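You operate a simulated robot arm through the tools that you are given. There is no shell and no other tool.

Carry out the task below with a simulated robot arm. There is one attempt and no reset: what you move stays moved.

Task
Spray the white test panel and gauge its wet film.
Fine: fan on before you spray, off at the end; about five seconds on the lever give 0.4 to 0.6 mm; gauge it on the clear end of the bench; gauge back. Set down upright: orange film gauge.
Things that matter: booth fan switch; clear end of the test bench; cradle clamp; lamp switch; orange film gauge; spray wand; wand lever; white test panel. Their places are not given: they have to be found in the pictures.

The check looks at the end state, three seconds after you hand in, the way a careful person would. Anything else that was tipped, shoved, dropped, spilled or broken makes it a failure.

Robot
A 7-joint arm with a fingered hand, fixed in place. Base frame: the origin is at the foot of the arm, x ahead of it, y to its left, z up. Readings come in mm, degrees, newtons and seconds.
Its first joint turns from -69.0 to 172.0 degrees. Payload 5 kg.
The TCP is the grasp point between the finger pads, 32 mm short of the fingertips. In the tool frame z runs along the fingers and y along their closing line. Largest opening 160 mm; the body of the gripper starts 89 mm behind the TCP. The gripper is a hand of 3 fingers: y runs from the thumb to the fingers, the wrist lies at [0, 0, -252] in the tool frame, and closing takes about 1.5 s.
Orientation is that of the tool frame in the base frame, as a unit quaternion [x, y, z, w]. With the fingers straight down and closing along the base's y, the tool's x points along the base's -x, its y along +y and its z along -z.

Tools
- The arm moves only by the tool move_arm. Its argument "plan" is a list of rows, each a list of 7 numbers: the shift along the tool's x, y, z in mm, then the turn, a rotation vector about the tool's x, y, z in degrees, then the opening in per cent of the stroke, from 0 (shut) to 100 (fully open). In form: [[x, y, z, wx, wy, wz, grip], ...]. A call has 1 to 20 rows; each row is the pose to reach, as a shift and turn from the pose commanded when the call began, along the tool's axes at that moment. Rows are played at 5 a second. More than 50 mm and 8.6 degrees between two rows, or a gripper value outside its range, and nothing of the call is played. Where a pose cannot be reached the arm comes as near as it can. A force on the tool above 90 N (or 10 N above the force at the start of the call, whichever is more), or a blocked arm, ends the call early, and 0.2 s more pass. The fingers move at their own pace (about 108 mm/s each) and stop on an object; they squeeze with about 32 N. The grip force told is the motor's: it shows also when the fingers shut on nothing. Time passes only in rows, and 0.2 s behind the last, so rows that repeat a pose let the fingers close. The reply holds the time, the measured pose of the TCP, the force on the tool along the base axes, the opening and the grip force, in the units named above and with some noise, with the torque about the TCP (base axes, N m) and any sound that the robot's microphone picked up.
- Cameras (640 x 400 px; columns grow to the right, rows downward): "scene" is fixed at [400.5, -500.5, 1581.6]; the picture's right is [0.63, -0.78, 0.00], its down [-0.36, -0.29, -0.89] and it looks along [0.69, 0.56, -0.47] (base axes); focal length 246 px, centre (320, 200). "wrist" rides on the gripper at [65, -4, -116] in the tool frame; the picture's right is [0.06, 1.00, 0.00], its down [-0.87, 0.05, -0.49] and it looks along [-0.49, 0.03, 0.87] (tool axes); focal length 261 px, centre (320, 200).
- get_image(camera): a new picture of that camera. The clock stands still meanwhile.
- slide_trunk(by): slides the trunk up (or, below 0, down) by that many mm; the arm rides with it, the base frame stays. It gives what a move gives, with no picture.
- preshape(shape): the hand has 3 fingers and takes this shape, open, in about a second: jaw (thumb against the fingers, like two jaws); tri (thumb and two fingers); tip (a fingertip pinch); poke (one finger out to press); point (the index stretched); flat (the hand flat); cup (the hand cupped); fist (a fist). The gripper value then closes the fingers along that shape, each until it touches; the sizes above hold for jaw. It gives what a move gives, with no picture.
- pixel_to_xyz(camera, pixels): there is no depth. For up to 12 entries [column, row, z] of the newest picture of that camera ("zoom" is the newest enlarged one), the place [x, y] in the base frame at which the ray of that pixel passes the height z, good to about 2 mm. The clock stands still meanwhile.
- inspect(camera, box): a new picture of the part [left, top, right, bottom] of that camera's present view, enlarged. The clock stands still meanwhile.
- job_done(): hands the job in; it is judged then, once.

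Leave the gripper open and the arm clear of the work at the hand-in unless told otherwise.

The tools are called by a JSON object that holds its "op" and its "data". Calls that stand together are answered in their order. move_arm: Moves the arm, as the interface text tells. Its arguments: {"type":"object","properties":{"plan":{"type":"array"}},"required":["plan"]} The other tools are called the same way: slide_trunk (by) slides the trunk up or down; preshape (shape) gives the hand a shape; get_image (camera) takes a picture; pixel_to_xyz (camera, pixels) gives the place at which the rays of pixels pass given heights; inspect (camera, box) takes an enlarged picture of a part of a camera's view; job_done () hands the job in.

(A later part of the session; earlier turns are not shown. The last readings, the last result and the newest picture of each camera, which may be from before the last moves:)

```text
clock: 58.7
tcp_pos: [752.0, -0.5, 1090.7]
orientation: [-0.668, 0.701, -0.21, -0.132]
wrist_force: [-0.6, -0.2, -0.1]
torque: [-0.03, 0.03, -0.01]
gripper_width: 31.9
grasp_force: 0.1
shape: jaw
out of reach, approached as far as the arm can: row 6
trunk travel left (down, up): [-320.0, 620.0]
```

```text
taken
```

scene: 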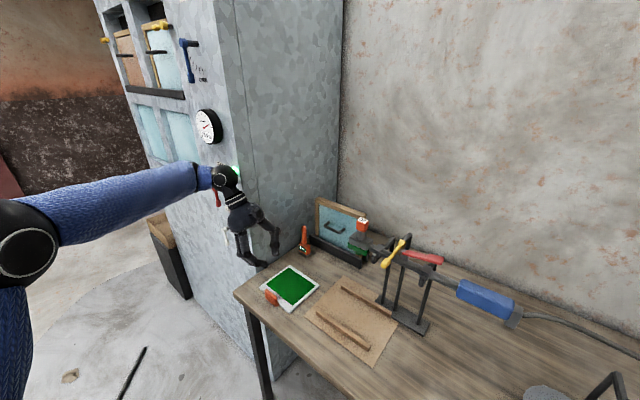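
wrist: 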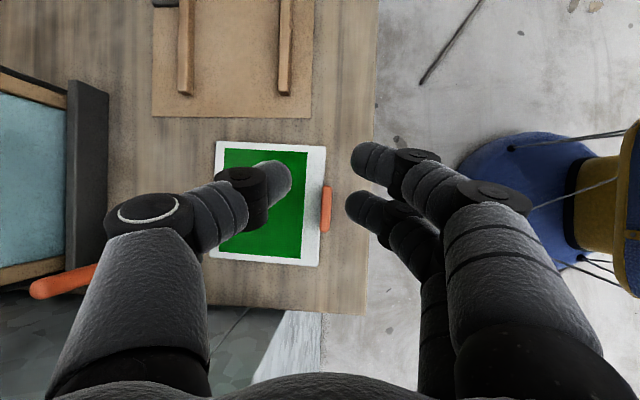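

I'll zoom on the gauge and tray rail from both cameras for measurement.

{"op": "inspect", "data": {"camera": "wrist", "box": [0, 60, 240, 320]}}

{"op": "inspect", "data": {"camera": "scene", "box": [280, 190, 370, 290]}}

```text
1.54 times, centred on (120, 190) of wrist
```

zoom: 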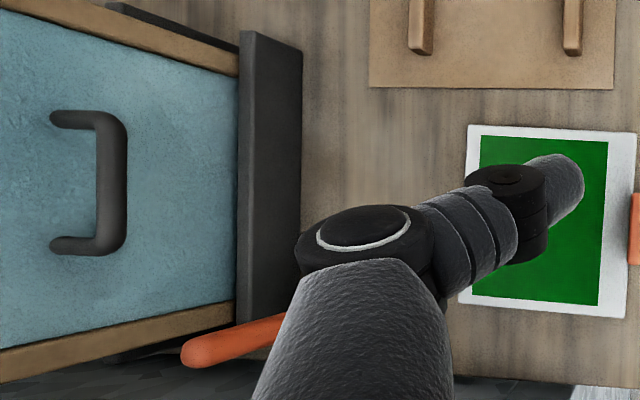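

```text
4.00 times, centred on (325, 240) of scene
```

zoom: 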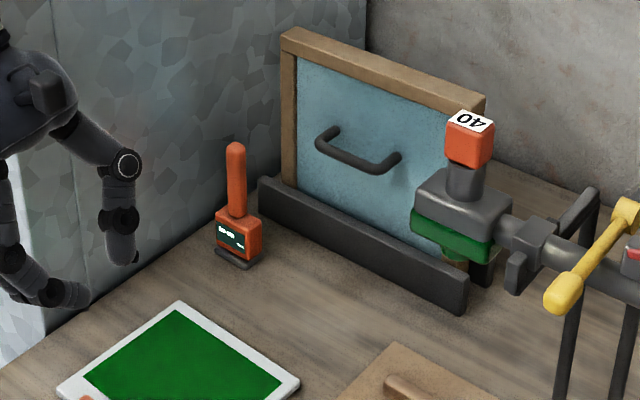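

{"op": "pixel_to_xyz", "data": {"camera": "scene", "pixels": [[304, 226.75, 960], [304, 226.75, 1000], [304.5, 255, 850], [304.5, 255, 870], [310.5, 235, 870], [310.5, 235, 900], [361.5, 268, 850], [361.5, 268, 870], [304.3, 252, 870], [304.3, 245, 890], [320, 198.5, 1000], [320, 198.5, 1040]]}}

{"op": "pixel_to_xyz", "data": {"camera": "wrist", "pixels": [[40.7, 290.8, 960], [40.7, 290.8, 1000], [108, 95, 850], [108, 95, 870], [107, 270, 850], [68, 80, 870], [68, 80, 900], [66, 271, 870], [66, 271, 900], [323, 147, 860], [211, 250, 860], [216, 143, 860]]}}

```text
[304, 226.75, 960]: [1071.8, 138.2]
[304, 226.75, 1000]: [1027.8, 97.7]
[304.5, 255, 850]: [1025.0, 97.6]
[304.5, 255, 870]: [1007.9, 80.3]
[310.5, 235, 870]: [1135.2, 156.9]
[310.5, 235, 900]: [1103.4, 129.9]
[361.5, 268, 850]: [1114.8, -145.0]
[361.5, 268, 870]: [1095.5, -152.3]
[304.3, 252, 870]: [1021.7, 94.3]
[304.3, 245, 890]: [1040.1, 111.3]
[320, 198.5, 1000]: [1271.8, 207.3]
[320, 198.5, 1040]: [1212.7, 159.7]
```

```text
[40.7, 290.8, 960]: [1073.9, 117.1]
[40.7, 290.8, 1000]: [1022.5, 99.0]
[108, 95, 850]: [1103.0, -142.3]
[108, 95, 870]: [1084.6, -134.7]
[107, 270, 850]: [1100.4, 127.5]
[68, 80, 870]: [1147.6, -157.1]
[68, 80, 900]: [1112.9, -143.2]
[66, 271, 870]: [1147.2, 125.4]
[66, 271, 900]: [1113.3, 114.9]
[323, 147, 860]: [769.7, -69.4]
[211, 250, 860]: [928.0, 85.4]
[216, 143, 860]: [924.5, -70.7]
```

The gauge's stalk axis is at (1025, 98) with its top at z≈1000; the rail behind it starts at x≈1100 and the cabinet side is at y≈160. I'll retract, then turn the hand to point forward-down (45°) and 30° toward +y, with the closing line horizontal, for gripping the stalk.

{"op": "move_arm", "data": {"plan": [[9, 32, 0.4, 0, 0, 0, 25], [18, 64, 0.9, 0, 0, 0, 25], [27, 96, 1.3, 0, 0, 0, 30], [35.6, 128.4, 1.7, 0, 0, 0, 35], [35.6, 128.4, 1.7, 0.25, -5.69, 5.69, 35], [35.6, 128.4, 1.7, 0.5, -11.4, 11.4, 35], [35.6, 128.4, 1.7, 0.75, -17.1, 17.1, 35], [35.6, 128.4, 1.7, 1, -22.8, 22.8, 35], [35.6, 128.4, 1.7, 1.25, -28.5, 28.5, 35], [35.6, 128.4, 1.7, 1.5, -34.1, 34.1, 35], [35.6, 128.4, 1.7, 1.75, -39.8, 39.8, 35], [35.6, 128.4, 1.7, 2, -45.5, 45.5, 35], [35.6, 128.4, 1.7, 2.25, -51.2, 51.2, 35], [35.6, 128.4, 1.7, 2.5, -56.9, 56.9, 35], [35.6, 128.4, 1.7, 2.75, -62.6, 62.6, 35], [35.6, 128.4, 1.7, 2.75, -62.6, 62.6, 35]]}}

{"op": "get_image", "data": {"camera": "wrist"}}

{"op": "get_image", "data": {"camera": "scene"}}

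```text
clock: 62.1
tcp_pos: [616.4, -12.1, 1087.9]
orientation: [-0.253, 0.893, 0.085, 0.362]
wrist_force: [0.9, 0.1, -0.5]
torque: [0.0, 0.03, 0.03]
gripper_width: 55.9
grasp_force: 0.0
shape: jaw
trunk travel left (down, up): [-320.0, 620.0]
```

```text
taken
```

wrist: 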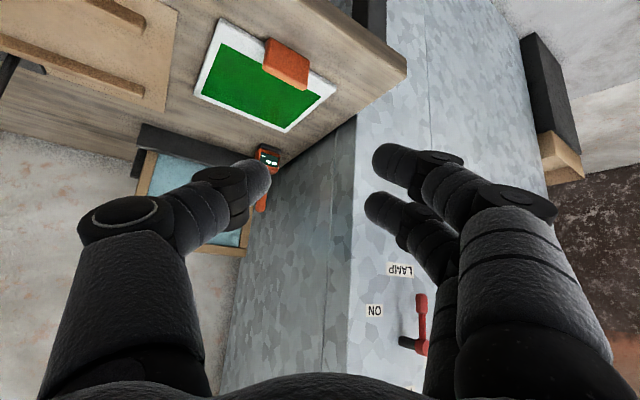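

```text
taken
```

scene: 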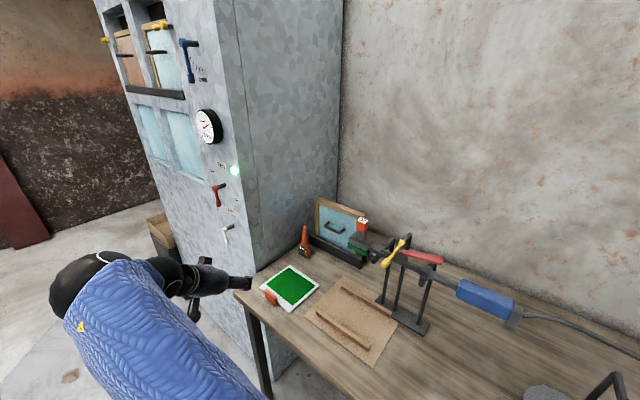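

Good. Now I'll go to a standoff 100 mm back along the finger direction from the gauge's stalk, correcting the small angle error.

{"op": "move_arm", "data": {"plan": [[-22.8, -12.5, 30.3, -0.1, -0.2, 0.2, 35], [-45.6, -25, 60.6, -0.2, -0.4, 0.5, 35], [-68.4, -37.5, 90.9, -0.3, -0.6, 0.8, 35], [-91.2, -50, 121.2, -0.4, -0.8, 1.1, 35], [-114, -62.5, 151.5, -0.5, -1, 1.4, 35], [-136.9, -75, 181.8, -0.6, -1.2, 1.7, 35], [-159.7, -87.5, 212.1, -0.64, -1.35, 1.91, 35], [-182.5, -100, 242.4, -0.64, -1.35, 1.91, 35], [-205.3, -112.5, 272.7, -0.64, -1.35, 1.91, 35], [-205.3, -112.5, 272.7, -0.64, -1.35, 1.91, 35]]}}

{"op": "get_image", "data": {"camera": "wrist"}}

{"op": "get_image", "data": {"camera": "scene"}}

```text
clock: 64.3
tcp_pos: [965.0, 63.5, 1035.0]
orientation: [-0.239, 0.892, 0.098, 0.37]
wrist_force: [1.4, 0.4, -0.3]
torque: [0.0, -0.02, 0.01]
gripper_width: 56.1
grasp_force: 0.0
shape: jaw
trunk travel left (down, up): [-320.0, 620.0]
```

```text
taken
```

wrist: 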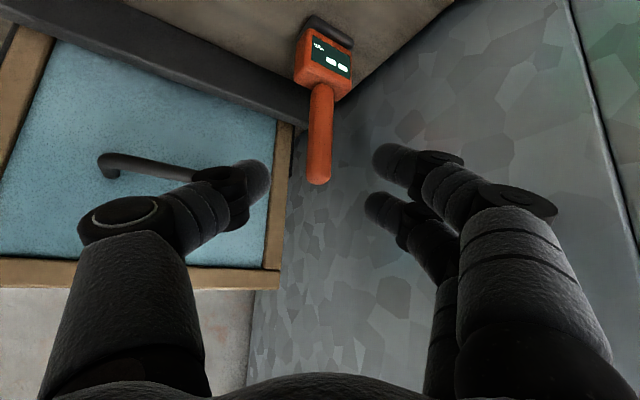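

```text
taken
```

scene: 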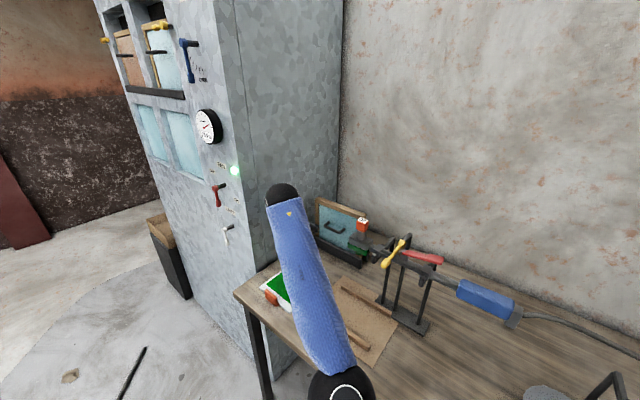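

The stalk (orange, from (317,180) down to (322,88)) is centred between thumb and fingers. I'll slide in along the finger direction 97 mm so that it enters between them.

{"op": "move_arm", "data": {"plan": [[0, 0, 20, 0, 0, 0, 35], [0, 0, 40, 0, 0, 0, 35], [0, 0, 60, 0, 0, 0, 35], [0, 0, 70, 0, 0, 0, 35], [0, 0, 70, 0, 0, 0, 35]]}}

{"op": "get_image", "data": {"camera": "wrist"}}

{"op": "inspect", "data": {"camera": "scene", "box": [250, 170, 370, 290]}}

```text
clock: 65.5
tcp_pos: [1006.6, 88.5, 986.4]
orientation: [-0.24, 0.892, 0.098, 0.369]
wrist_force: [-0.2, -0.1, -0.4]
torque: [-0.01, 0.02, 0.0]
gripper_width: 55.8
grasp_force: 0.1
shape: jaw
trunk travel left (down, up): [-320.0, 620.0]
```

```text
taken
```

wrist: 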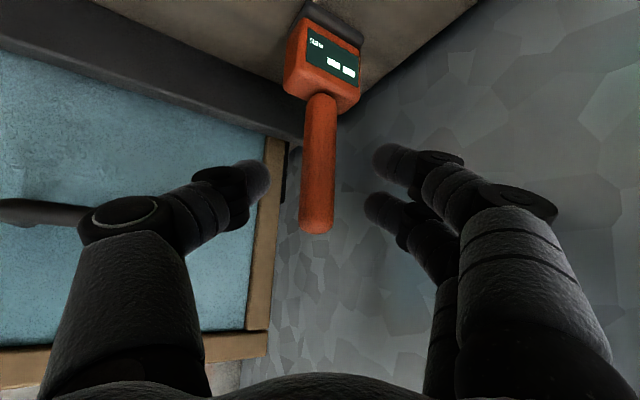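

```text
3.33 times, centred on (310, 230) of scene
```

zoom: 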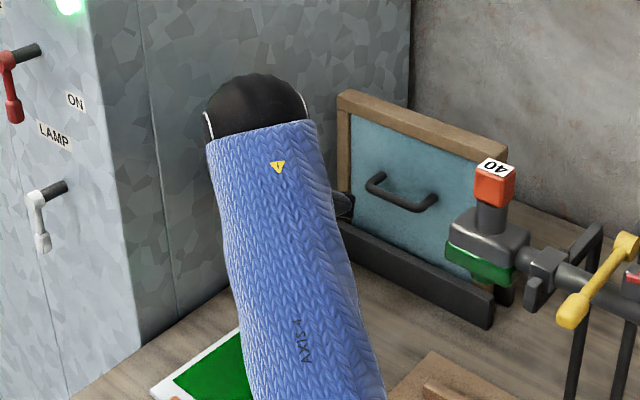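

Still centred and free of contact. The last 27 mm in.

{"op": "move_arm", "data": {"plan": [[0, 0, 9, 0, 0, 0, 35], [0, 0, 18, 0, 0, 0, 35], [0, 0, 27, 0, 0, 0, 35], [0, 0, 27, 0, 0, 0, 35]]}}

{"op": "get_image", "data": {"camera": "wrist"}}

```text
clock: 66.5
tcp_pos: [1023.6, 98.3, 966.3]
orientation: [-0.239, 0.892, 0.098, 0.371]
wrist_force: [-0.3, -0.2, 0.1]
torque: [-0.01, 0.0, 0.05]
gripper_width: 55.5
grasp_force: 0.0
shape: jaw
trunk travel left (down, up): [-320.0, 620.0]
```

```text
taken
```

wrist: 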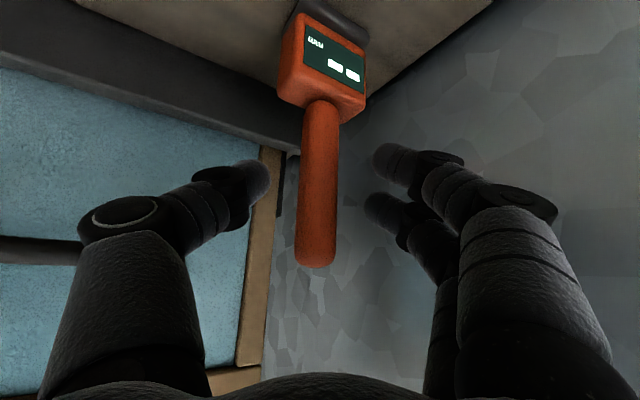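

The stalk lies right at the grasp point. Closing on it.

{"op": "move_arm", "data": {"plan": [[0, 0, 0, 0, 0, 0, 25], [0, 0, 0, 0, 0, 0, 18], [0, 0, 0, 0, 0, 0, 12], [0, 0, 0, 0, 0, 0, 6], [0, 0, 0, 0, 0, 0, 0], [0, 0, 0, 0, 0, 0, 0], [0, 0, 0, 0, 0, 0, 0]]}}

{"op": "get_image", "data": {"camera": "wrist"}}

{"op": "inspect", "data": {"camera": "wrist", "box": [250, 0, 390, 90]}}

```text
clock: 68.1
tcp_pos: [1022.3, 99.1, 967.4]
orientation: [-0.239, 0.892, 0.097, 0.37]
wrist_force: [0.1, 0.0, 0.7]
torque: [-0.03, 0.0, 0.01]
gripper_width: 0.0
grasp_force: 31.9
shape: jaw
trunk travel left (down, up): [-320.0, 620.0]
```

```text
taken
```

wrist: 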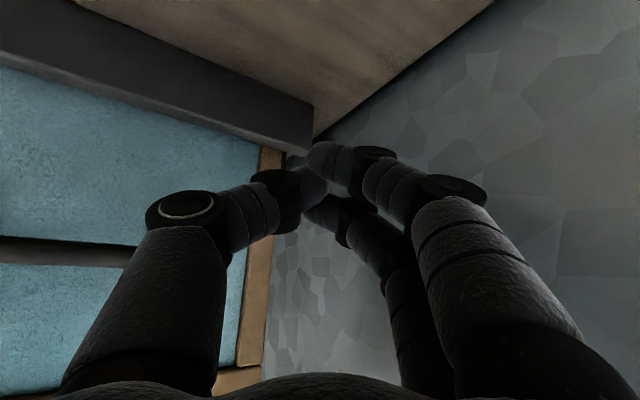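

```text
4.44 times, centred on (320, 45) of wrist
```

zoom: 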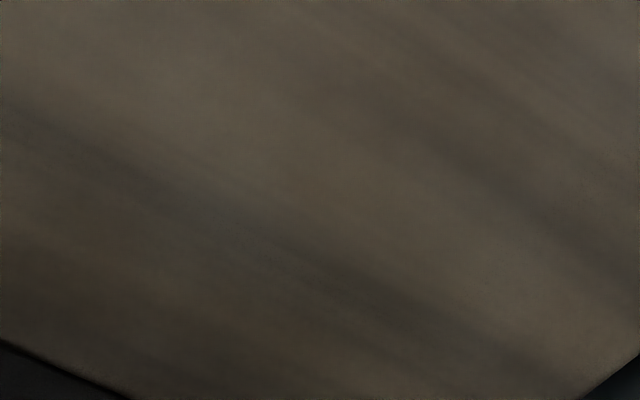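

The gauge is gone from the wrist view and the fingers shut on nothing. I need to look at the scene before doing anything else.

{"op": "get_image", "data": {"camera": "scene"}}

{"op": "inspect", "data": {"camera": "scene", "box": [230, 200, 390, 320]}}

{"op": "inspect", "data": {"camera": "wrist", "box": [0, 0, 640, 400]}}

```text
taken
```

scene: 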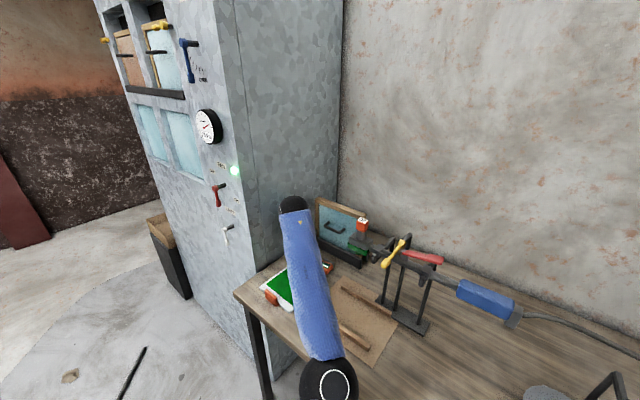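

```text
3.33 times, centred on (310, 260) of scene
```

zoom: 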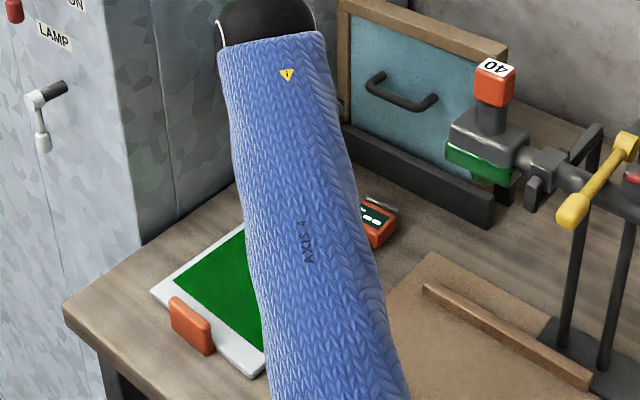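

```text
1.00 times, centred on (320, 200) of wrist (not enlarged: the box is as wide or as high as the picture)
```

zoom: 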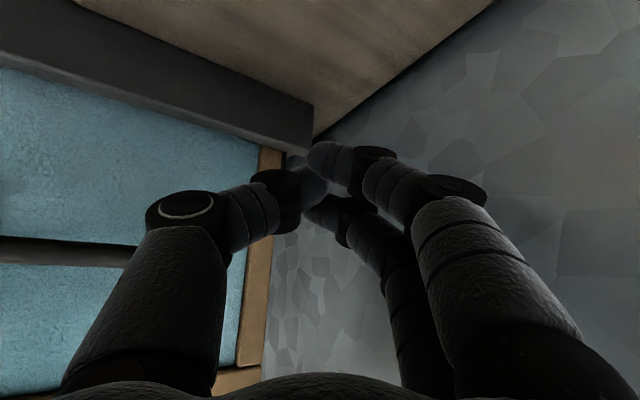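

The gauge was squeezed out sideways: gripping its stalk at 45° let the thumb slide past it, and it now lies on the bench. I have to recover it. I'll retreat back up along the finger direction, well above it, without touching anything.

{"op": "move_arm", "data": {"plan": [[0, 0, -25, 0, 0, 0, 0], [0, 0, -60, 0, 0, 0, 0], [0, 0, -100, 0, 0, 0, 0], [0, 0, -140, 0, 0, 0, 20], [0, 0, -180, 0, 0, 0, 40], [0, 0, -180, 0, 0, 0, 40]]}}

{"op": "get_image", "data": {"camera": "wrist"}}

{"op": "get_image", "data": {"camera": "scene"}}

```text
clock: 69.5
tcp_pos: [911.5, 34.9, 1093.3]
orientation: [-0.239, 0.892, 0.098, 0.37]
wrist_force: [-0.2, 0.1, -0.2]
torque: [0.0, 0.0, 0.01]
gripper_width: 63.5
grasp_force: 0.0
shape: jaw
trunk travel left (down, up): [-320.0, 620.0]
```

```text
taken
```

wrist: 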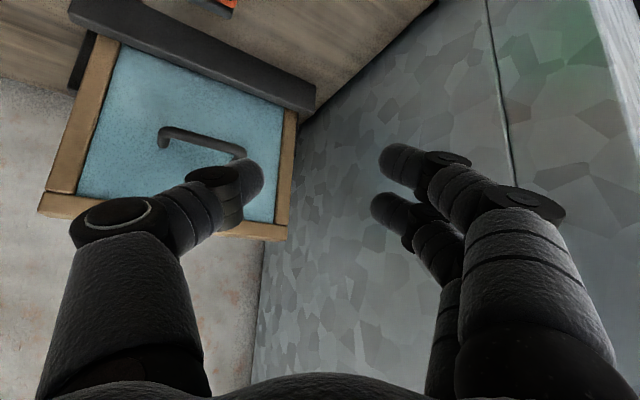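

```text
taken
```

scene: 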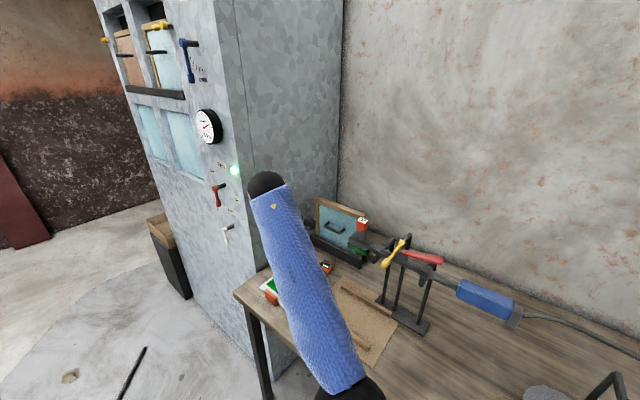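

I'll back out further and turn the camera to look down over the bench end to see how the gauge lies.

{"op": "move_arm", "data": {"plan": [[20, 5.3, -33.3, 2.3, 5.7, 4.5, 60], [40, 10.7, -66.6, 4.7, 11.4, 9, 80], [60, 16, -100, 7, 17.1, 13.5, 100], [79.5, 21.4, -133, 9.3, 22.9, 18.1, 100], [99, 26.7, -166.5, 11.7, 28.6, 22.6, 100], [119, 32, -199.8, 14, 34.3, 27.1, 100], [119, 32, -199.8, 14, 34.3, 27.1, 100]]}}

{"op": "get_image", "data": {"camera": "wrist"}}

{"op": "get_image", "data": {"camera": "scene"}}

```text
clock: 71.1
tcp_pos: [700.7, -50.8, 1149.1]
orientation: [0.001, 0.996, 0.0, 0.086]
wrist_force: [-0.4, -0.3, 0.2]
torque: [0.0, -0.01, 0.0]
gripper_width: 160.0
grasp_force: 0.0
shape: jaw
trunk travel left (down, up): [-320.0, 620.0]
```

```text
taken
```

wrist: 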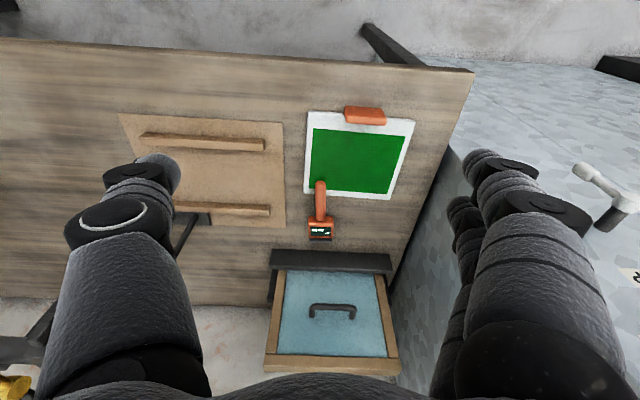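

```text
taken
```

scene: 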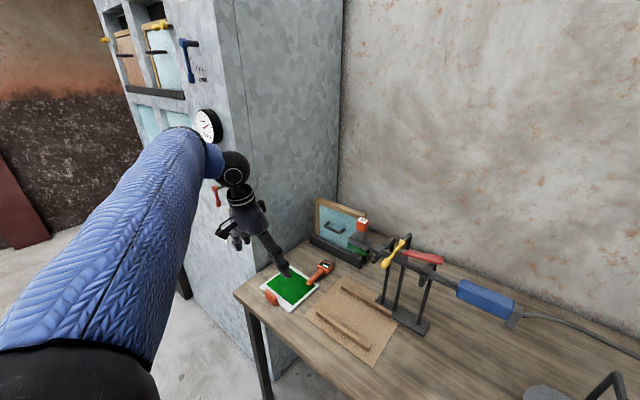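

The gauge lies with its head near (320,232) and its stalk end resting on the panel's far corner at (320,185). Zooming in.

{"op": "inspect", "data": {"camera": "wrist", "box": [270, 90, 430, 250]}}

{"op": "inspect", "data": {"camera": "scene", "box": [250, 240, 350, 320]}}

```text
2.50 times, centred on (350, 170) of wrist
```

zoom: 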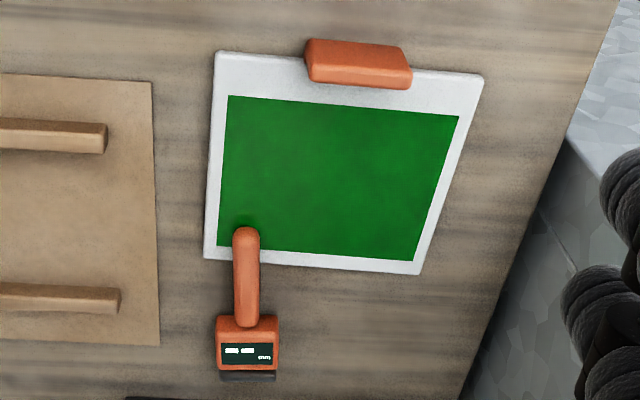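

```text
5.00 times, centred on (300, 280) of scene
```

zoom: 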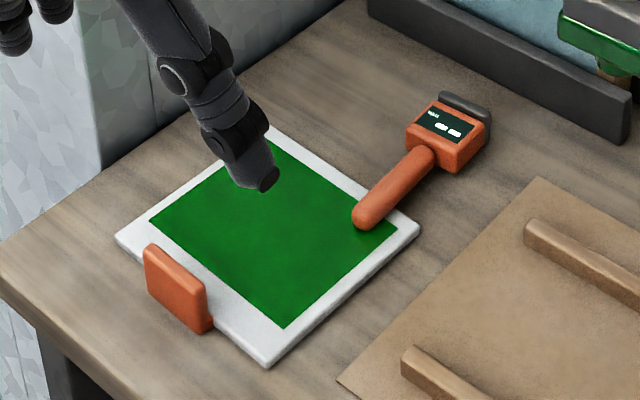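

The stalk lies along x from the panel's far corner to the head; the display faces up and nothing else was disturbed. I'll measure its exact position.

{"op": "pixel_to_xyz", "data": {"camera": "wrist", "pixels": [[320.4, 180, 870], [320.4, 180, 880], [320.4, 206, 870], [320.4, 206, 880], [320.6, 212, 870], [320.8, 228, 880], [320.8, 228, 890], [321.2, 241, 870], [307, 225, 880], [333, 225, 880]]}}

{"op": "pixel_to_xyz", "data": {"camera": "scene", "pixels": [[309, 283.5, 870], [309, 283.5, 880], [323, 269.5, 870], [323, 269.5, 880], [325.6, 265, 880], [325.6, 265, 890], [332, 261, 870], [332, 261, 880]]}}

{"op": "inspect", "data": {"camera": "scene", "box": [300, 250, 345, 290]}}

{"op": "inspect", "data": {"camera": "wrist", "box": [290, 165, 350, 250]}}

```text
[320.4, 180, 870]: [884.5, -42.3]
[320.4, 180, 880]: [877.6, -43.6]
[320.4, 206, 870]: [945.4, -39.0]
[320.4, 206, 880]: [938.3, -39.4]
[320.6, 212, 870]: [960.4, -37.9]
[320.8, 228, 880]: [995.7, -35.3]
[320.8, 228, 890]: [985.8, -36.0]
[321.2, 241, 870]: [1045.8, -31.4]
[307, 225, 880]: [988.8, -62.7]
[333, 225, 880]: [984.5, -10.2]
```

```text
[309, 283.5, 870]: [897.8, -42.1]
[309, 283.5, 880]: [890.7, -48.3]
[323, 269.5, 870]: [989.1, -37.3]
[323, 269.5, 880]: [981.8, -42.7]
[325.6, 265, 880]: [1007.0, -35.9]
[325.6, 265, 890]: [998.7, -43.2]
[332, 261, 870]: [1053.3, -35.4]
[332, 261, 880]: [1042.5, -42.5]
```

```text
10.00 times, centred on (322, 270) of scene
```

zoom: 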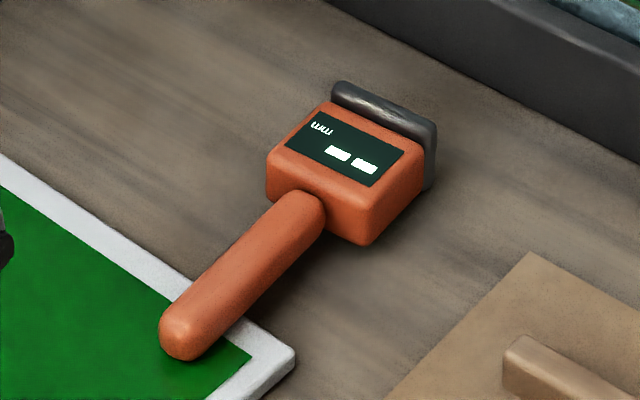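

```text
4.71 times, centred on (320, 208) of wrist
```

zoom: 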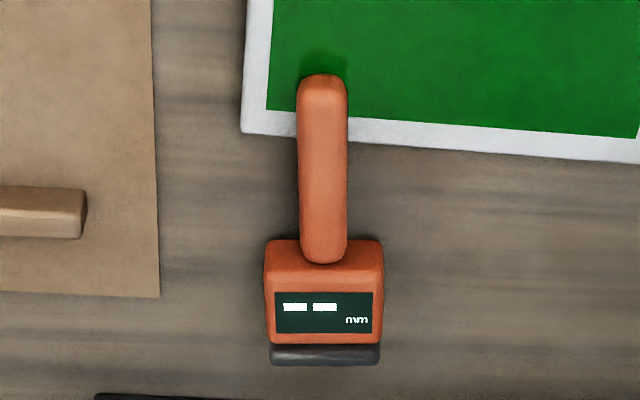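

The gauge lies along x: stalk from x≈890 to 985, head to 1048, at y≈-40 and axis z≈870. If I grip the stalk at 30° tilt, then roll the hand 180° and tilt to 60°, it will be upright. I'll first test that the empty hand can do this roll, here in free space.

{"op": "move_arm", "data": {"plan": [[15, 0, -10, 0, -6.7, 0, 100], [30, 0, -20, 0, -13.4, 0, 70], [45, 0, -30, 0, -20, 0, 35], [45, 0, -30, 0, -20, 0, 35]]}}

{"op": "move_arm", "data": {"plan": [[0, 0, 0, 0, 0, 8, 35], [0, 0, 0, 0, 0, 16, 35], [0, 0, 0, 0, 0, 24, 35], [0, 0, 0, 0, 0, 32, 35], [0, 0, 0, 0, 0, 40, 35], [0, 0, 0, 0, 0, 48, 35], [0, 0, 0, 0, 0, 56, 35], [0, 0, 0, 0, 0, 64, 35], [0, 0, 0, 0, 0, 72, 35], [0, 0, 0, 0, 0, 80, 35], [0, 0, 0, 0, 0, 88, 35], [0, 0, 0, 0, 0, 96, 35], [0, 0, 0, 0, 0, 104, 35], [0, 0, 0, 0, 0, 112, 35], [0, 0, 0, 0, 0, 120, 35], [0, 0, 0, 0, 0, 128, 35], [0, 0, 0, 0, 0, 136, 35], [0, 0, 0, 0, 0, 144, 35], [0, 0, 0, 0, 0, 152, 35], [0, 0, 0, 0, 0, 160, 35]]}}

```text
clock: 72.1
tcp_pos: [652.0, -50.8, 1173.2]
orientation: [0.0, 0.966, 0.0, 0.259]
wrist_force: [-0.3, -0.7, -0.5]
torque: [0.03, 0.0, 0.0]
gripper_width: 56.6
grasp_force: 0.1
shape: jaw
trunk travel left (down, up): [-320.0, 620.0]
```

```text
clock: 76.3
tcp_pos: [724.7, -246.8, 1419.5]
orientation: [0.92, 0.308, 0.23, 0.078]
wrist_force: [0.5, 2.7, 0.0]
torque: [-0.22, 0.04, -0.13]
gripper_width: 56.1
grasp_force: 0.0
shape: jaw
out of reach, approached as far as the arm can: row 12, 13, 14, 15, 16, 17, 18, 19, 20
trunk travel left (down, up): [-320.0, 620.0]
```

The roll in the + direction runs out at about 90–140° and the arm drifted up. I'll return to the unrolled pose at (652, -51, 1173), then test the other direction.

{"op": "move_arm", "data": {"plan": [[-1.4, -14.7, 10.1, 0, 0, -7.9, 35], [-2.8, -29.5, 20.3, 0, 0, -15.9, 35], [-4.2, -44.2, 30.4, 0, 0, -23.8, 35], [-5.7, -59, 40.5, 0, 0, -31.8, 35], [-7.1, -73.7, 50.7, 0, 0, -39.7, 35], [-8.5, -88.5, 60.8, 0, 0, -47.7, 35], [-9.9, -103, 71, 0, 0, -55.6, 35], [-11.3, -118, 81, 0, 0, -63.6, 35], [-12.7, -132.7, 91.2, 0, 0, -71.5, 35], [-14.2, -147.5, 101.3, 0, 0, -79.4, 35], [-15.6, -162, 111.5, 0, 0, -87.4, 35], [-17, -177, 121.6, 0, 0, -95.3, 35], [-18.4, -191.7, 131.7, 0, 0, -103.3, 35], [-19.8, -206.5, 141.8, 0, 0, -111.2, 35], [-21.2, -221, 152, 0, 0, -119.2, 35], [-22.7, -236, 162, 0, 0, -127.1, 35], [-24, -250.7, 172.2, 0, 0, -135, 35], [-25.5, -265.5, 182.4, 0, 0, -143, 35], [-25.5, -265.5, 182.4, 0, 0, -143, 35]]}}

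{"op": "get_image", "data": {"camera": "scene"}}

```text
clock: 80.3
tcp_pos: [655.3, -60.2, 1170.6]
orientation: [0.0, 0.969, 0.002, 0.245]
wrist_force: [-0.2, 0.6, 0.7]
torque: [0.0, 0.02, 0.02]
gripper_width: 56.0
grasp_force: 0.1
shape: jaw
trunk travel left (down, up): [-320.0, 620.0]
```

```text
taken
```

scene: 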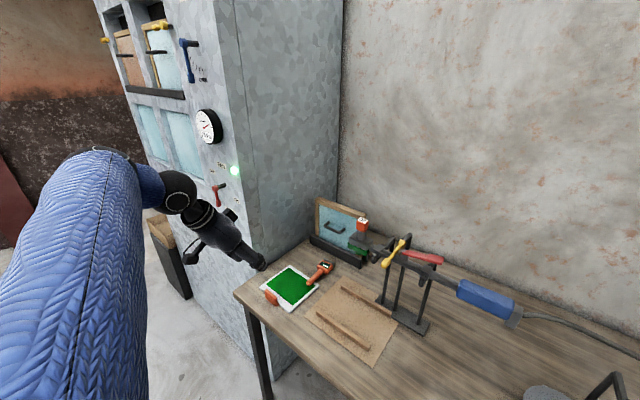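

Back safely. Now I'll test the roll in the negative direction, up to -150°.

{"op": "move_arm", "data": {"plan": [[0, 0, 0, 0, 0, -8.5, 35], [0, 0, 0, 0, 0, -17, 35], [0, 0, 0, 0, 0, -25.5, 35], [0, 0, 0, 0, 0, -34, 35], [0, 0, 0, 0, 0, -42.5, 35], [0, 0, 0, 0, 0, -51, 35], [0, 0, 0, 0, 0, -59.5, 35], [0, 0, 0, 0, 0, -68, 35], [0, 0, 0, 0, 0, -76.5, 35], [0, 0, 0, 0, 0, -85, 35], [0, 0, 0, 0, 0, -93.5, 35], [0, 0, 0, 0, 0, -102, 35], [0, 0, 0, 0, 0, -110, 35]]}}

```text
clock: 83.1
tcp_pos: [654.8, -59.1, 1170.7]
orientation: [0.794, -0.556, 0.2, -0.142]
wrist_force: [0.2, 0.8, -0.1]
torque: [-0.01, 0.02, -0.02]
gripper_width: 55.9
grasp_force: 0.1
shape: jaw
trunk travel left (down, up): [-320.0, 620.0]
```

Rolled to -110° without trouble. Continuing toward -180°.

{"op": "move_arm", "data": {"plan": [[0, 0, 0, 0, 0, -8, 35], [0, 0, 0, 0, 0, -16, 35], [0, 0, 0, 0, 0, -24, 35], [0, 0, 0, 0, 0, -32, 35], [0, 0, 0, 0, 0, -40, 35]]}}

```text
clock: 84.3
tcp_pos: [655.9, -59.8, 1171.5]
orientation: [0.937, -0.25, 0.236, -0.066]
wrist_force: [0.9, 0.1, 0.4]
torque: [-0.01, 0.01, -0.02]
gripper_width: 56.0
grasp_force: 0.0
shape: jaw
trunk travel left (down, up): [-320.0, 620.0]
```

{"op": "move_arm", "data": {"plan": [[0, 0, 0, 0, 0, -8, 35], [0, 0, 0, 0, 0, -16, 35], [0, 0, 0, 0, 0, -24, 35], [0, 0, 0, 0, 0, -30, 35]]}}

{"op": "get_image", "data": {"camera": "wrist"}}

{"op": "get_image", "data": {"camera": "scene"}}

```text
clock: 85.3
tcp_pos: [654.5, -59.6, 1172.3]
orientation: [0.97, 0.0, 0.244, -0.002]
wrist_force: [0.2, -0.9, -0.3]
torque: [0.04, 0.01, 0.01]
gripper_width: 56.0
grasp_force: 0.0
shape: jaw
trunk travel left (down, up): [-320.0, 620.0]
```

```text
taken
```

wrist: 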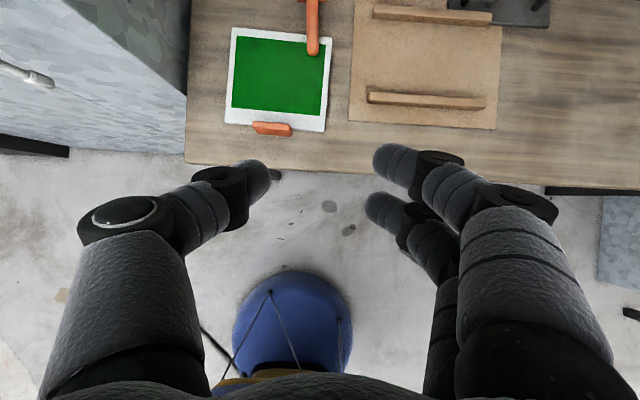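

```text
taken
```

scene: 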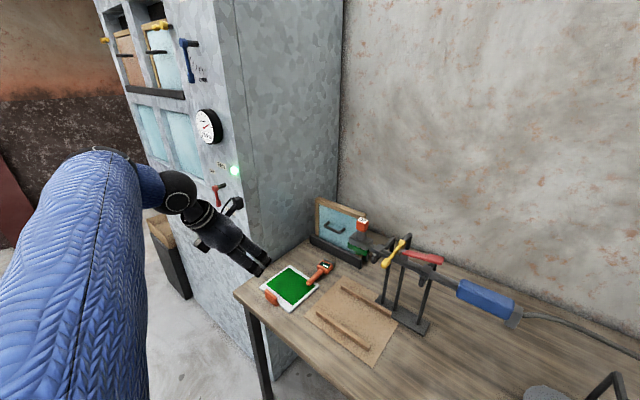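

The full -180° roll works (from home roll 0). Now test the final tilt of 60° in this roll.

{"op": "move_arm", "data": {"plan": [[0, 0, 0, 0, 8, 0, 35], [0, 0, 0, 0, 16, 0, 35], [0, 0, 0, 0, 24, 0, 35], [0, 0, 0, 0, 31.7, 0, 35], [0, 0, 0, 0, 31.7, 0, 35]]}}

```text
clock: 86.5
tcp_pos: [655.0, -58.8, 1171.0]
orientation: [0.866, -0.002, 0.5, -0.002]
wrist_force: [-0.8, 0.0, 0.2]
torque: [0.03, -0.02, -0.05]
gripper_width: 55.8
grasp_force: 0.0
shape: jaw
trunk travel left (down, up): [-320.0, 620.0]
```

That's reachable too. I'll also check reach of this hand pose above the panel (850, 0, 1030), still empty.

{"op": "move_arm", "data": {"plan": [[-4.1, -9.8, 39.9, 0, 0, 0, 35], [-8.2, -19.7, 79.8, 0, 0, 0, 35], [-12.3, -29.5, 119.7, 0, 0, 0, 35], [-16.4, -39.3, 159.6, 0, 0, 0, 35], [-20.5, -49.2, 199.5, 0, 0, 0, 35], [-24.6, -59, 239.4, 0, 0, 0, 35], [-24.6, -59, 239.4, 0, 0, 0, 35]]}}

{"op": "get_image", "data": {"camera": "wrist"}}

{"op": "get_image", "data": {"camera": "scene"}}

```text
clock: 88.1
tcp_pos: [849.8, 1.9, 1031.2]
orientation: [0.866, -0.002, 0.501, -0.002]
wrist_force: [0.3, -0.2, 0.2]
torque: [-0.03, 0.01, 0.0]
gripper_width: 55.8
grasp_force: 0.1
shape: jaw
trunk travel left (down, up): [-320.0, 620.0]
```

```text
taken
```

wrist: 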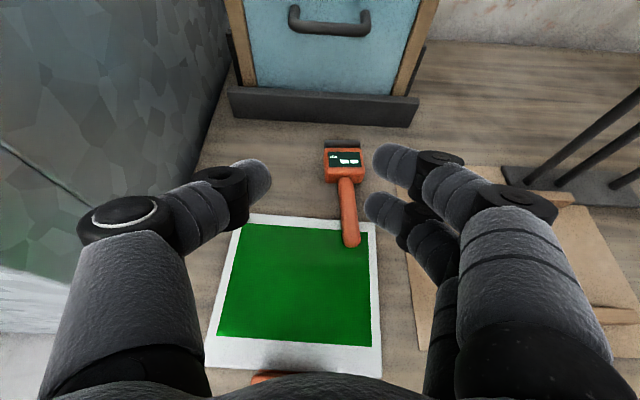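

```text
taken
```

scene: 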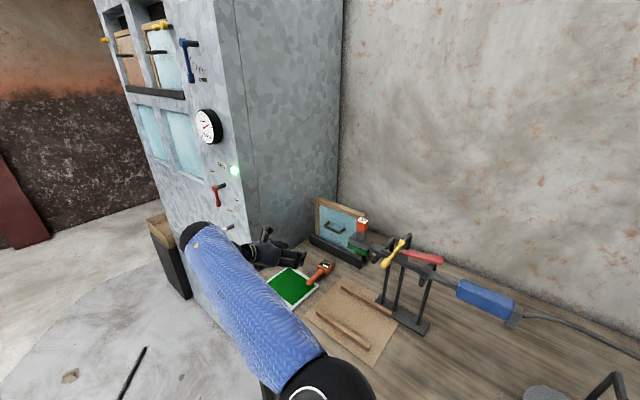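

This pose gives a good upright view. I'll also check the return pose near the gauge's home place with a 25° yaw, still empty and high.

{"op": "move_arm", "data": {"plan": [[16.7, -17.6, 25, 4.33, 0, -2.5, 35], [33.5, -35.2, 50, 8.66, 0, -5, 35], [50.2, -52.8, 75, 13, 0, -7.5, 35], [67, -70.4, 100, 17.3, 0, -10, 35], [83.7, -88, 125, 21.65, 0, -12.5, 35], [83.7, -88, 125, 21.65, 0, -12.5, 35]]}}

{"op": "get_image", "data": {"camera": "wrist"}}

```text
clock: 89.5
tcp_pos: [1002.8, 89.1, 1041.2]
orientation: [0.845, 0.186, 0.489, -0.109]
wrist_force: [0.6, -0.2, -0.2]
torque: [0.01, 0.01, 0.0]
gripper_width: 56.0
grasp_force: 0.0
shape: jaw
trunk travel left (down, up): [-320.0, 620.0]
```

```text
taken
```

wrist: 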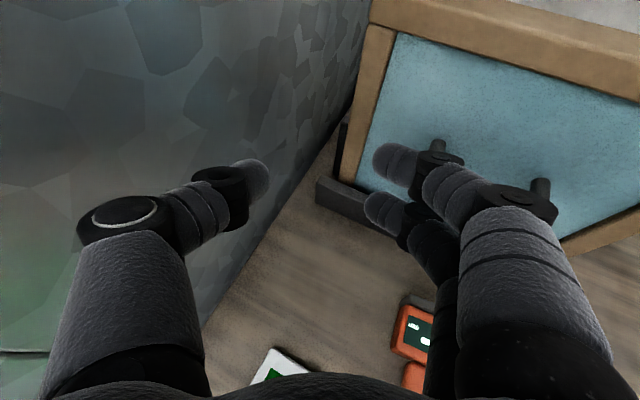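

Reachable. Now I'll return to the free area, undoing the yaw.

{"op": "move_arm", "data": {"plan": [[-7.6, -1.3, -39.2, -2.2, 0, 1.25, 35], [-15.2, -2.6, -78.5, -4.3, 0, 2.5, 35], [-22.9, -3.9, -117.7, -6.5, 0, 3.75, 35], [-30.5, -5.2, -157, -8.7, 0, 5, 35], [-38.1, -6.6, -196, -10.8, 0, 6.25, 35], [-45.7, -7.9, -235.4, -13, 0, 7.5, 35], [-53.3, -9.2, -274.7, -15.2, 0, 8.75, 35], [-61, -10.5, -314, -17.3, 0, 10, 35], [-68.6, -11.8, -353, -19.5, 0, 11.25, 35], [-76.2, -13.1, -392.4, -21.65, 0, 12.5, 35], [-76.2, -13.1, -392.4, -21.65, 0, 12.5, 35]]}}

{"op": "move_arm", "data": {"plan": [[0, 0, 0, 0, -7.5, 0, 35], [0, 0, 0, 0, -15, 0, 35], [0, 0, 0, 0, -22.5, 0, 35], [0, 0, 0, 0, -30, 0, 35], [0, 0, 0, 0, -30, 0, 35]]}}

```text
clock: 91.9
tcp_pos: [652.5, -59.8, 1169.9]
orientation: [0.866, -0.002, 0.5, -0.001]
wrist_force: [-0.2, 0.2, 1.2]
torque: [-0.01, 0.0, 0.01]
gripper_width: 55.8
grasp_force: 0.0
shape: jaw
trunk travel left (down, up): [-320.0, 620.0]
```

```text
clock: 93.1
tcp_pos: [651.9, -60.4, 1170.5]
orientation: [0.966, -0.001, 0.259, -0.002]
wrist_force: [0.9, -0.7, 0.1]
torque: [-0.02, -0.02, -0.01]
gripper_width: 56.1
grasp_force: 0.1
shape: jaw
trunk travel left (down, up): [-320.0, 620.0]
```

Now rolling back +180° to the home roll in two calls.

{"op": "move_arm", "data": {"plan": [[0, 0, 0, 0, 0, 8.2, 35], [0, 0, 0, 0, 0, 16.4, 35], [0, 0, 0, 0, 0, 24.6, 35], [0, 0, 0, 0, 0, 32.8, 35], [0, 0, 0, 0, 0, 41, 35], [0, 0, 0, 0, 0, 49.2, 35], [0, 0, 0, 0, 0, 57.4, 35], [0, 0, 0, 0, 0, 65.6, 35], [0, 0, 0, 0, 0, 73.8, 35], [0, 0, 0, 0, 0, 82, 35], [0, 0, 0, 0, 0, 90, 35]]}}

{"op": "move_arm", "data": {"plan": [[0, 0, 0, 0, 0, 8.2, 35], [0, 0, 0, 0, 0, 16.4, 35], [0, 0, 0, 0, 0, 24.6, 35], [0, 0, 0, 0, 0, 32.8, 35], [0, 0, 0, 0, 0, 41, 35], [0, 0, 0, 0, 0, 49.2, 35], [0, 0, 0, 0, 0, 57.4, 35], [0, 0, 0, 0, 0, 65.6, 35], [0, 0, 0, 0, 0, 73.8, 35], [0, 0, 0, 0, 0, 82, 35], [0, 0, 0, 0, 0, 90, 35], [0, 0, 0, 0, 0, 90, 35]]}}

{"op": "get_image", "data": {"camera": "wrist"}}

```text
clock: 95.5
tcp_pos: [653.1, -60.9, 1171.0]
orientation: [-0.681, 0.685, -0.181, 0.185]
wrist_force: [0.5, -0.9, -0.6]
torque: [0.01, 0.0, 0.0]
gripper_width: 56.2
grasp_force: 0.1
shape: jaw
trunk travel left (down, up): [-320.0, 620.0]
```

```text
clock: 98.1
tcp_pos: [651.9, -61.0, 1171.6]
orientation: [0.002, 0.966, 0.002, 0.259]
wrist_force: [-0.4, -0.3, -0.1]
torque: [0.01, 0.02, -0.01]
gripper_width: 55.6
grasp_force: 0.1
shape: jaw
trunk travel left (down, up): [-320.0, 620.0]
```

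```text
taken
```

wrist: 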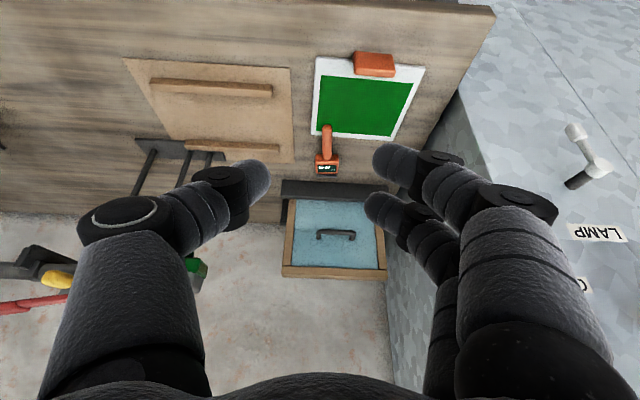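

I'm back at home roll, tilt 30°. I'll go to a pose above the stalk's middle, between the panel edge (x=928) and the head (x≈985), with 25° tilt and 3° yaw to match the stalk.

{"op": "move_arm", "data": {"plan": [[-18.1, 2.4, 33.8, -0.2, 0.6, -0.3, 35], [-36.2, 4.9, 67.5, -0.3, 1.1, -0.6, 35], [-54.3, 7.3, 101, -0.5, 1.7, -0.9, 35], [-72.4, 9.8, 135, -0.7, 2.2, -1.2, 35], [-90.5, 12.2, 168.8, -0.8, 2.8, -1.4, 35], [-108.6, 14.7, 202.5, -1, 3.3, -1.7, 35], [-126.7, 17.1, 236.3, -1.2, 3.9, -2, 35], [-144.8, 19.6, 270, -1.3, 4.4, -2.3, 35], [-162.9, 22, 303.8, -1.5, 5, -2.6, 35], [-162.9, 22, 303.8, -1.5, 5, -2.6, 35]]}}

{"op": "get_image", "data": {"camera": "wrist"}}

{"op": "get_image", "data": {"camera": "scene"}}

```text
clock: 100.3
tcp_pos: [945.5, -38.8, 989.1]
orientation: [-0.024, 0.976, 0.008, 0.217]
wrist_force: [0.2, -0.3, -0.8]
torque: [0.0, 0.01, 0.0]
gripper_width: 55.8
grasp_force: 0.0
shape: jaw
trunk travel left (down, up): [-320.0, 620.0]
```

```text
taken
```

wrist: 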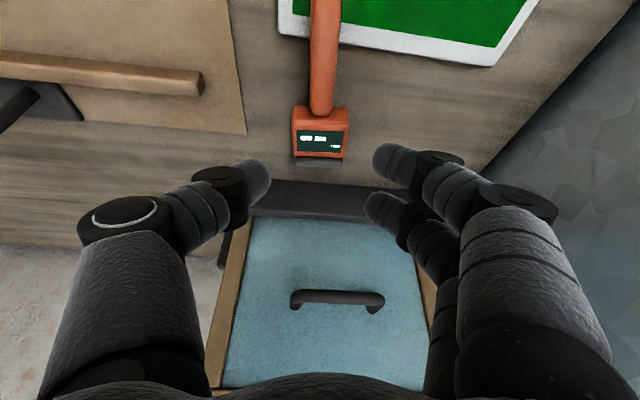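

```text
taken
```

scene: 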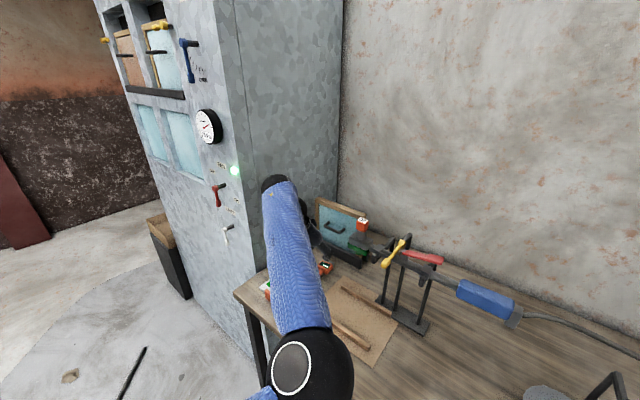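

The stalk runs vertically in the picture at column ≈324, aligned with the hand. I'll verify its position before descending.

{"op": "pixel_to_xyz", "data": {"camera": "wrist", "pixels": [[323, 110, 872], [325, 50, 872], [326, 5, 872], [321, 132, 885], [320, 163, 872], [340, 50, 870], [310, 50, 870], [349, 110, 885], [292, 110, 885], [300, 33, 860]]}}

{"op": "inspect", "data": {"camera": "wrist", "box": [250, 0, 400, 180]}}

```text
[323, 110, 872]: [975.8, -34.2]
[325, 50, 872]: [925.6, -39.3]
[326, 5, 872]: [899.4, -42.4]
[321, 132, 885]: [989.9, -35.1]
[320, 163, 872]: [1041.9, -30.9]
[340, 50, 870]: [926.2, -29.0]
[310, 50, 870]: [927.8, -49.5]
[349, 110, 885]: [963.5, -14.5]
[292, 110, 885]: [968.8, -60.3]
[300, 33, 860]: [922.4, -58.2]
```

```text
2.22 times, centred on (325, 90) of wrist
```

zoom: 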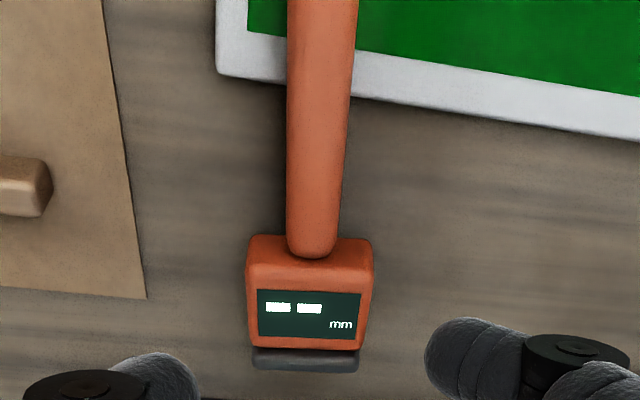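

The free stalk between the panel edge (x≈925) and the head (x≈968) is only about 43 mm, tight for the two side-by-side fingers. I'll look at what the "tip" pinch shape gives.

{"op": "preshape", "data": {"shape": "tip"}}

{"op": "get_image", "data": {"camera": "wrist"}}

```text
clock: 101.2
tcp_pos: [945.7, -38.7, 988.0]
orientation: [-0.025, 0.976, 0.01, 0.216]
wrist_force: [0.4, -0.5, -0.4]
torque: [0.0, 0.0, -0.04]
gripper_width: 160.2
grasp_force: 0.0
shape: tip
trunk travel left (down, up): [-320.0, 620.0]
```

```text
taken
```

wrist: 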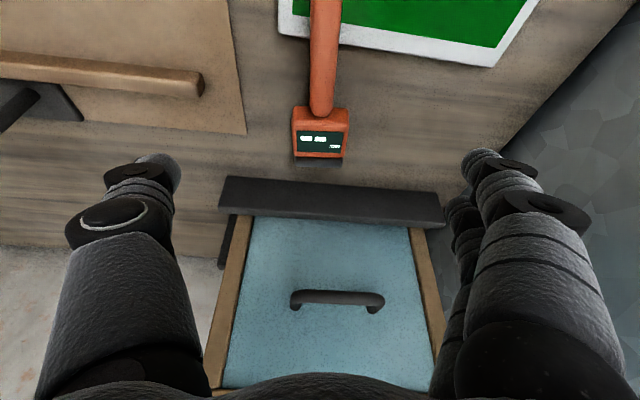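

Now partly close in this shape (still 100 mm above the bench) to see how the fingers come together.

{"op": "move_arm", "data": {"plan": [[0, 0, 0, 0, 0, 0, 70], [0, 0, 0, 0, 0, 0, 50], [0, 0, 0, 0, 0, 0, 35], [0, 0, 0, 0, 0, 0, 30], [0, 0, 0, 0, 0, 0, 30]]}}

{"op": "get_image", "data": {"camera": "wrist"}}

```text
clock: 102.4
tcp_pos: [945.2, -37.8, 988.9]
orientation: [-0.025, 0.976, 0.009, 0.217]
wrist_force: [0.2, -0.4, 0.1]
torque: [0.0, 0.01, 0.0]
gripper_width: 48.0
grasp_force: 0.0
shape: tip
trunk travel left (down, up): [-320.0, 620.0]
```

```text
taken
```

wrist: 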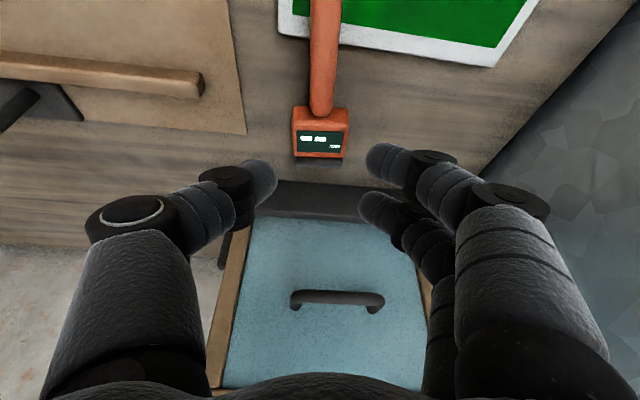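

"tip" looks the same as "jaw" here. A better choice: grip the gauge by its head (46 mm wide, x≈968–1030), which leaves room for both fingers and gives a firm hold. I'll go back to "jaw", open to about 80 mm, and move above the head with 30° tilt.

{"op": "preshape", "data": {"shape": "jaw"}}

{"op": "move_arm", "data": {"plan": [[-9, 0, 25, -0.6, -2.5, -1.3, 80], [-18.9, 0.5, 51.8, -1.3, -5, -2.7, 52], [-18.9, 0.5, 51.8, -1.3, -5, -2.7, 52], [-18.9, 0.5, 51.8, -1.3, -5, -2.7, 52]]}}

{"op": "get_image", "data": {"camera": "wrist"}}

```text
clock: 103.3
tcp_pos: [945.5, -38.7, 988.6]
orientation: [-0.024, 0.976, 0.009, 0.217]
wrist_force: [0.1, 0.0, 0.1]
torque: [-0.01, -0.02, 0.03]
gripper_width: 160.0
grasp_force: 0.1
shape: jaw
trunk travel left (down, up): [-320.0, 620.0]
```

```text
clock: 104.3
tcp_pos: [985.6, -35.8, 949.4]
orientation: [-0.049, 0.964, 0.016, 0.259]
wrist_force: [0.8, 0.0, 0.1]
torque: [0.07, -0.01, -0.01]
gripper_width: 83.8
grasp_force: 0.2
shape: jaw
trunk travel left (down, up): [-320.0, 620.0]
```

```text
taken
```

wrist: 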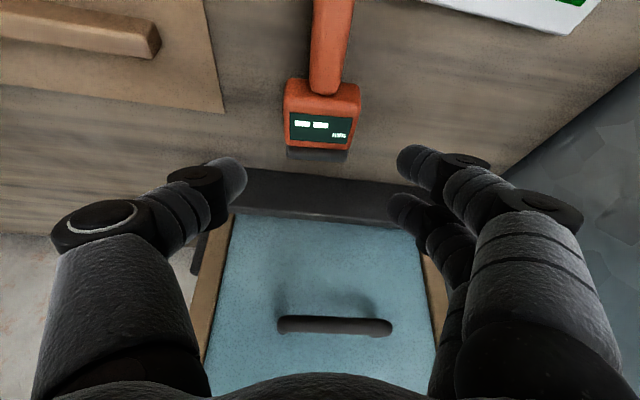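

The head (columns 284–361) is centred between thumb and fingers. Let me check its exact position.

{"op": "pixel_to_xyz", "data": {"camera": "wrist", "pixels": [[290, 82, 885], [360, 87, 885], [285, 145, 885], [350, 149, 885], [322, 115, 885], [318, 160, 865], [322, 115, 895], [290, 82, 895], [285, 145, 895]]}}

{"op": "inspect", "data": {"camera": "wrist", "box": [250, 50, 400, 180]}}

{"op": "get_image", "data": {"camera": "scene"}}

```text
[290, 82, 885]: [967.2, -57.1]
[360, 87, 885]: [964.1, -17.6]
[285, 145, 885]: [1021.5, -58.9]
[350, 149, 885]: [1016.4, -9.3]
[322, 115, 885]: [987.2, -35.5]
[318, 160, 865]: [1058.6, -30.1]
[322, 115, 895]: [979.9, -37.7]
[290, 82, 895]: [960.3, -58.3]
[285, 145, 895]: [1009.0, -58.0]
```

```text
3.08 times, centred on (325, 115) of wrist
```

zoom: 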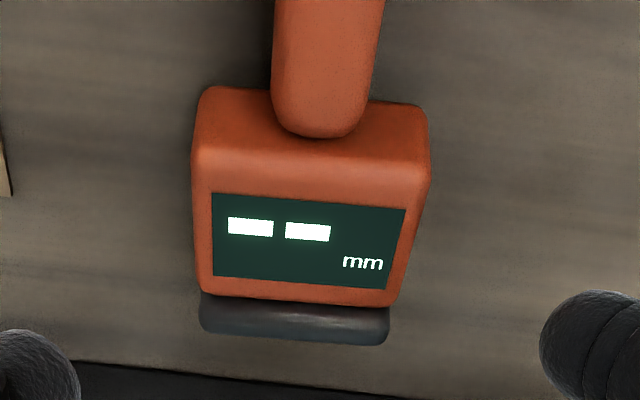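

```text
taken
```

scene: 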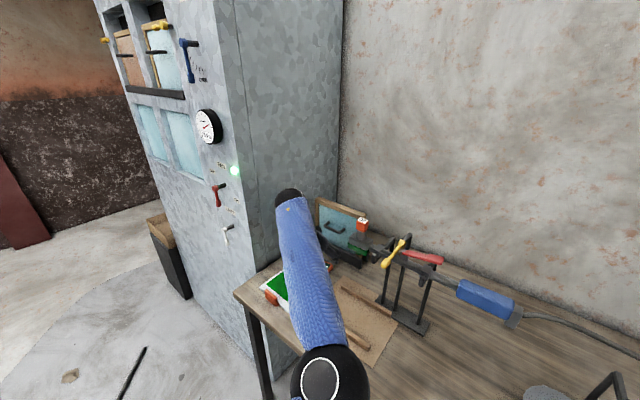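

The display reads "-- mm". The head spans x≈985–1022 (foot to 1040), y≈-58…-11. I'll descend over it to z≈905 first.

{"op": "move_arm", "data": {"plan": [[6, 0, 13.5, 0, 0, 0, 52], [12, 0, 27, 0, 0, 0, 52], [17.7, 0, 40.6, 0, 0, 0, 52], [17.7, 0, 40.6, 0, 0, 0, 52]]}}

{"op": "get_image", "data": {"camera": "wrist"}}

```text
clock: 105.3
tcp_pos: [989.8, -34.5, 905.7]
orientation: [-0.05, 0.964, 0.016, 0.259]
wrist_force: [-0.1, -0.6, -0.3]
torque: [0.03, 0.0, -0.01]
gripper_width: 84.0
grasp_force: 0.0
shape: jaw
trunk travel left (down, up): [-320.0, 620.0]
```

```text
taken
```

wrist: 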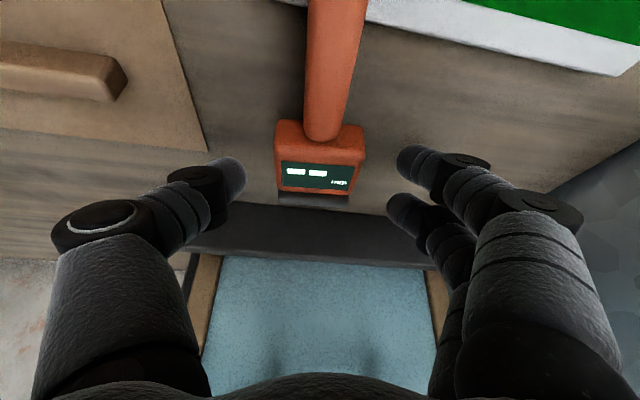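

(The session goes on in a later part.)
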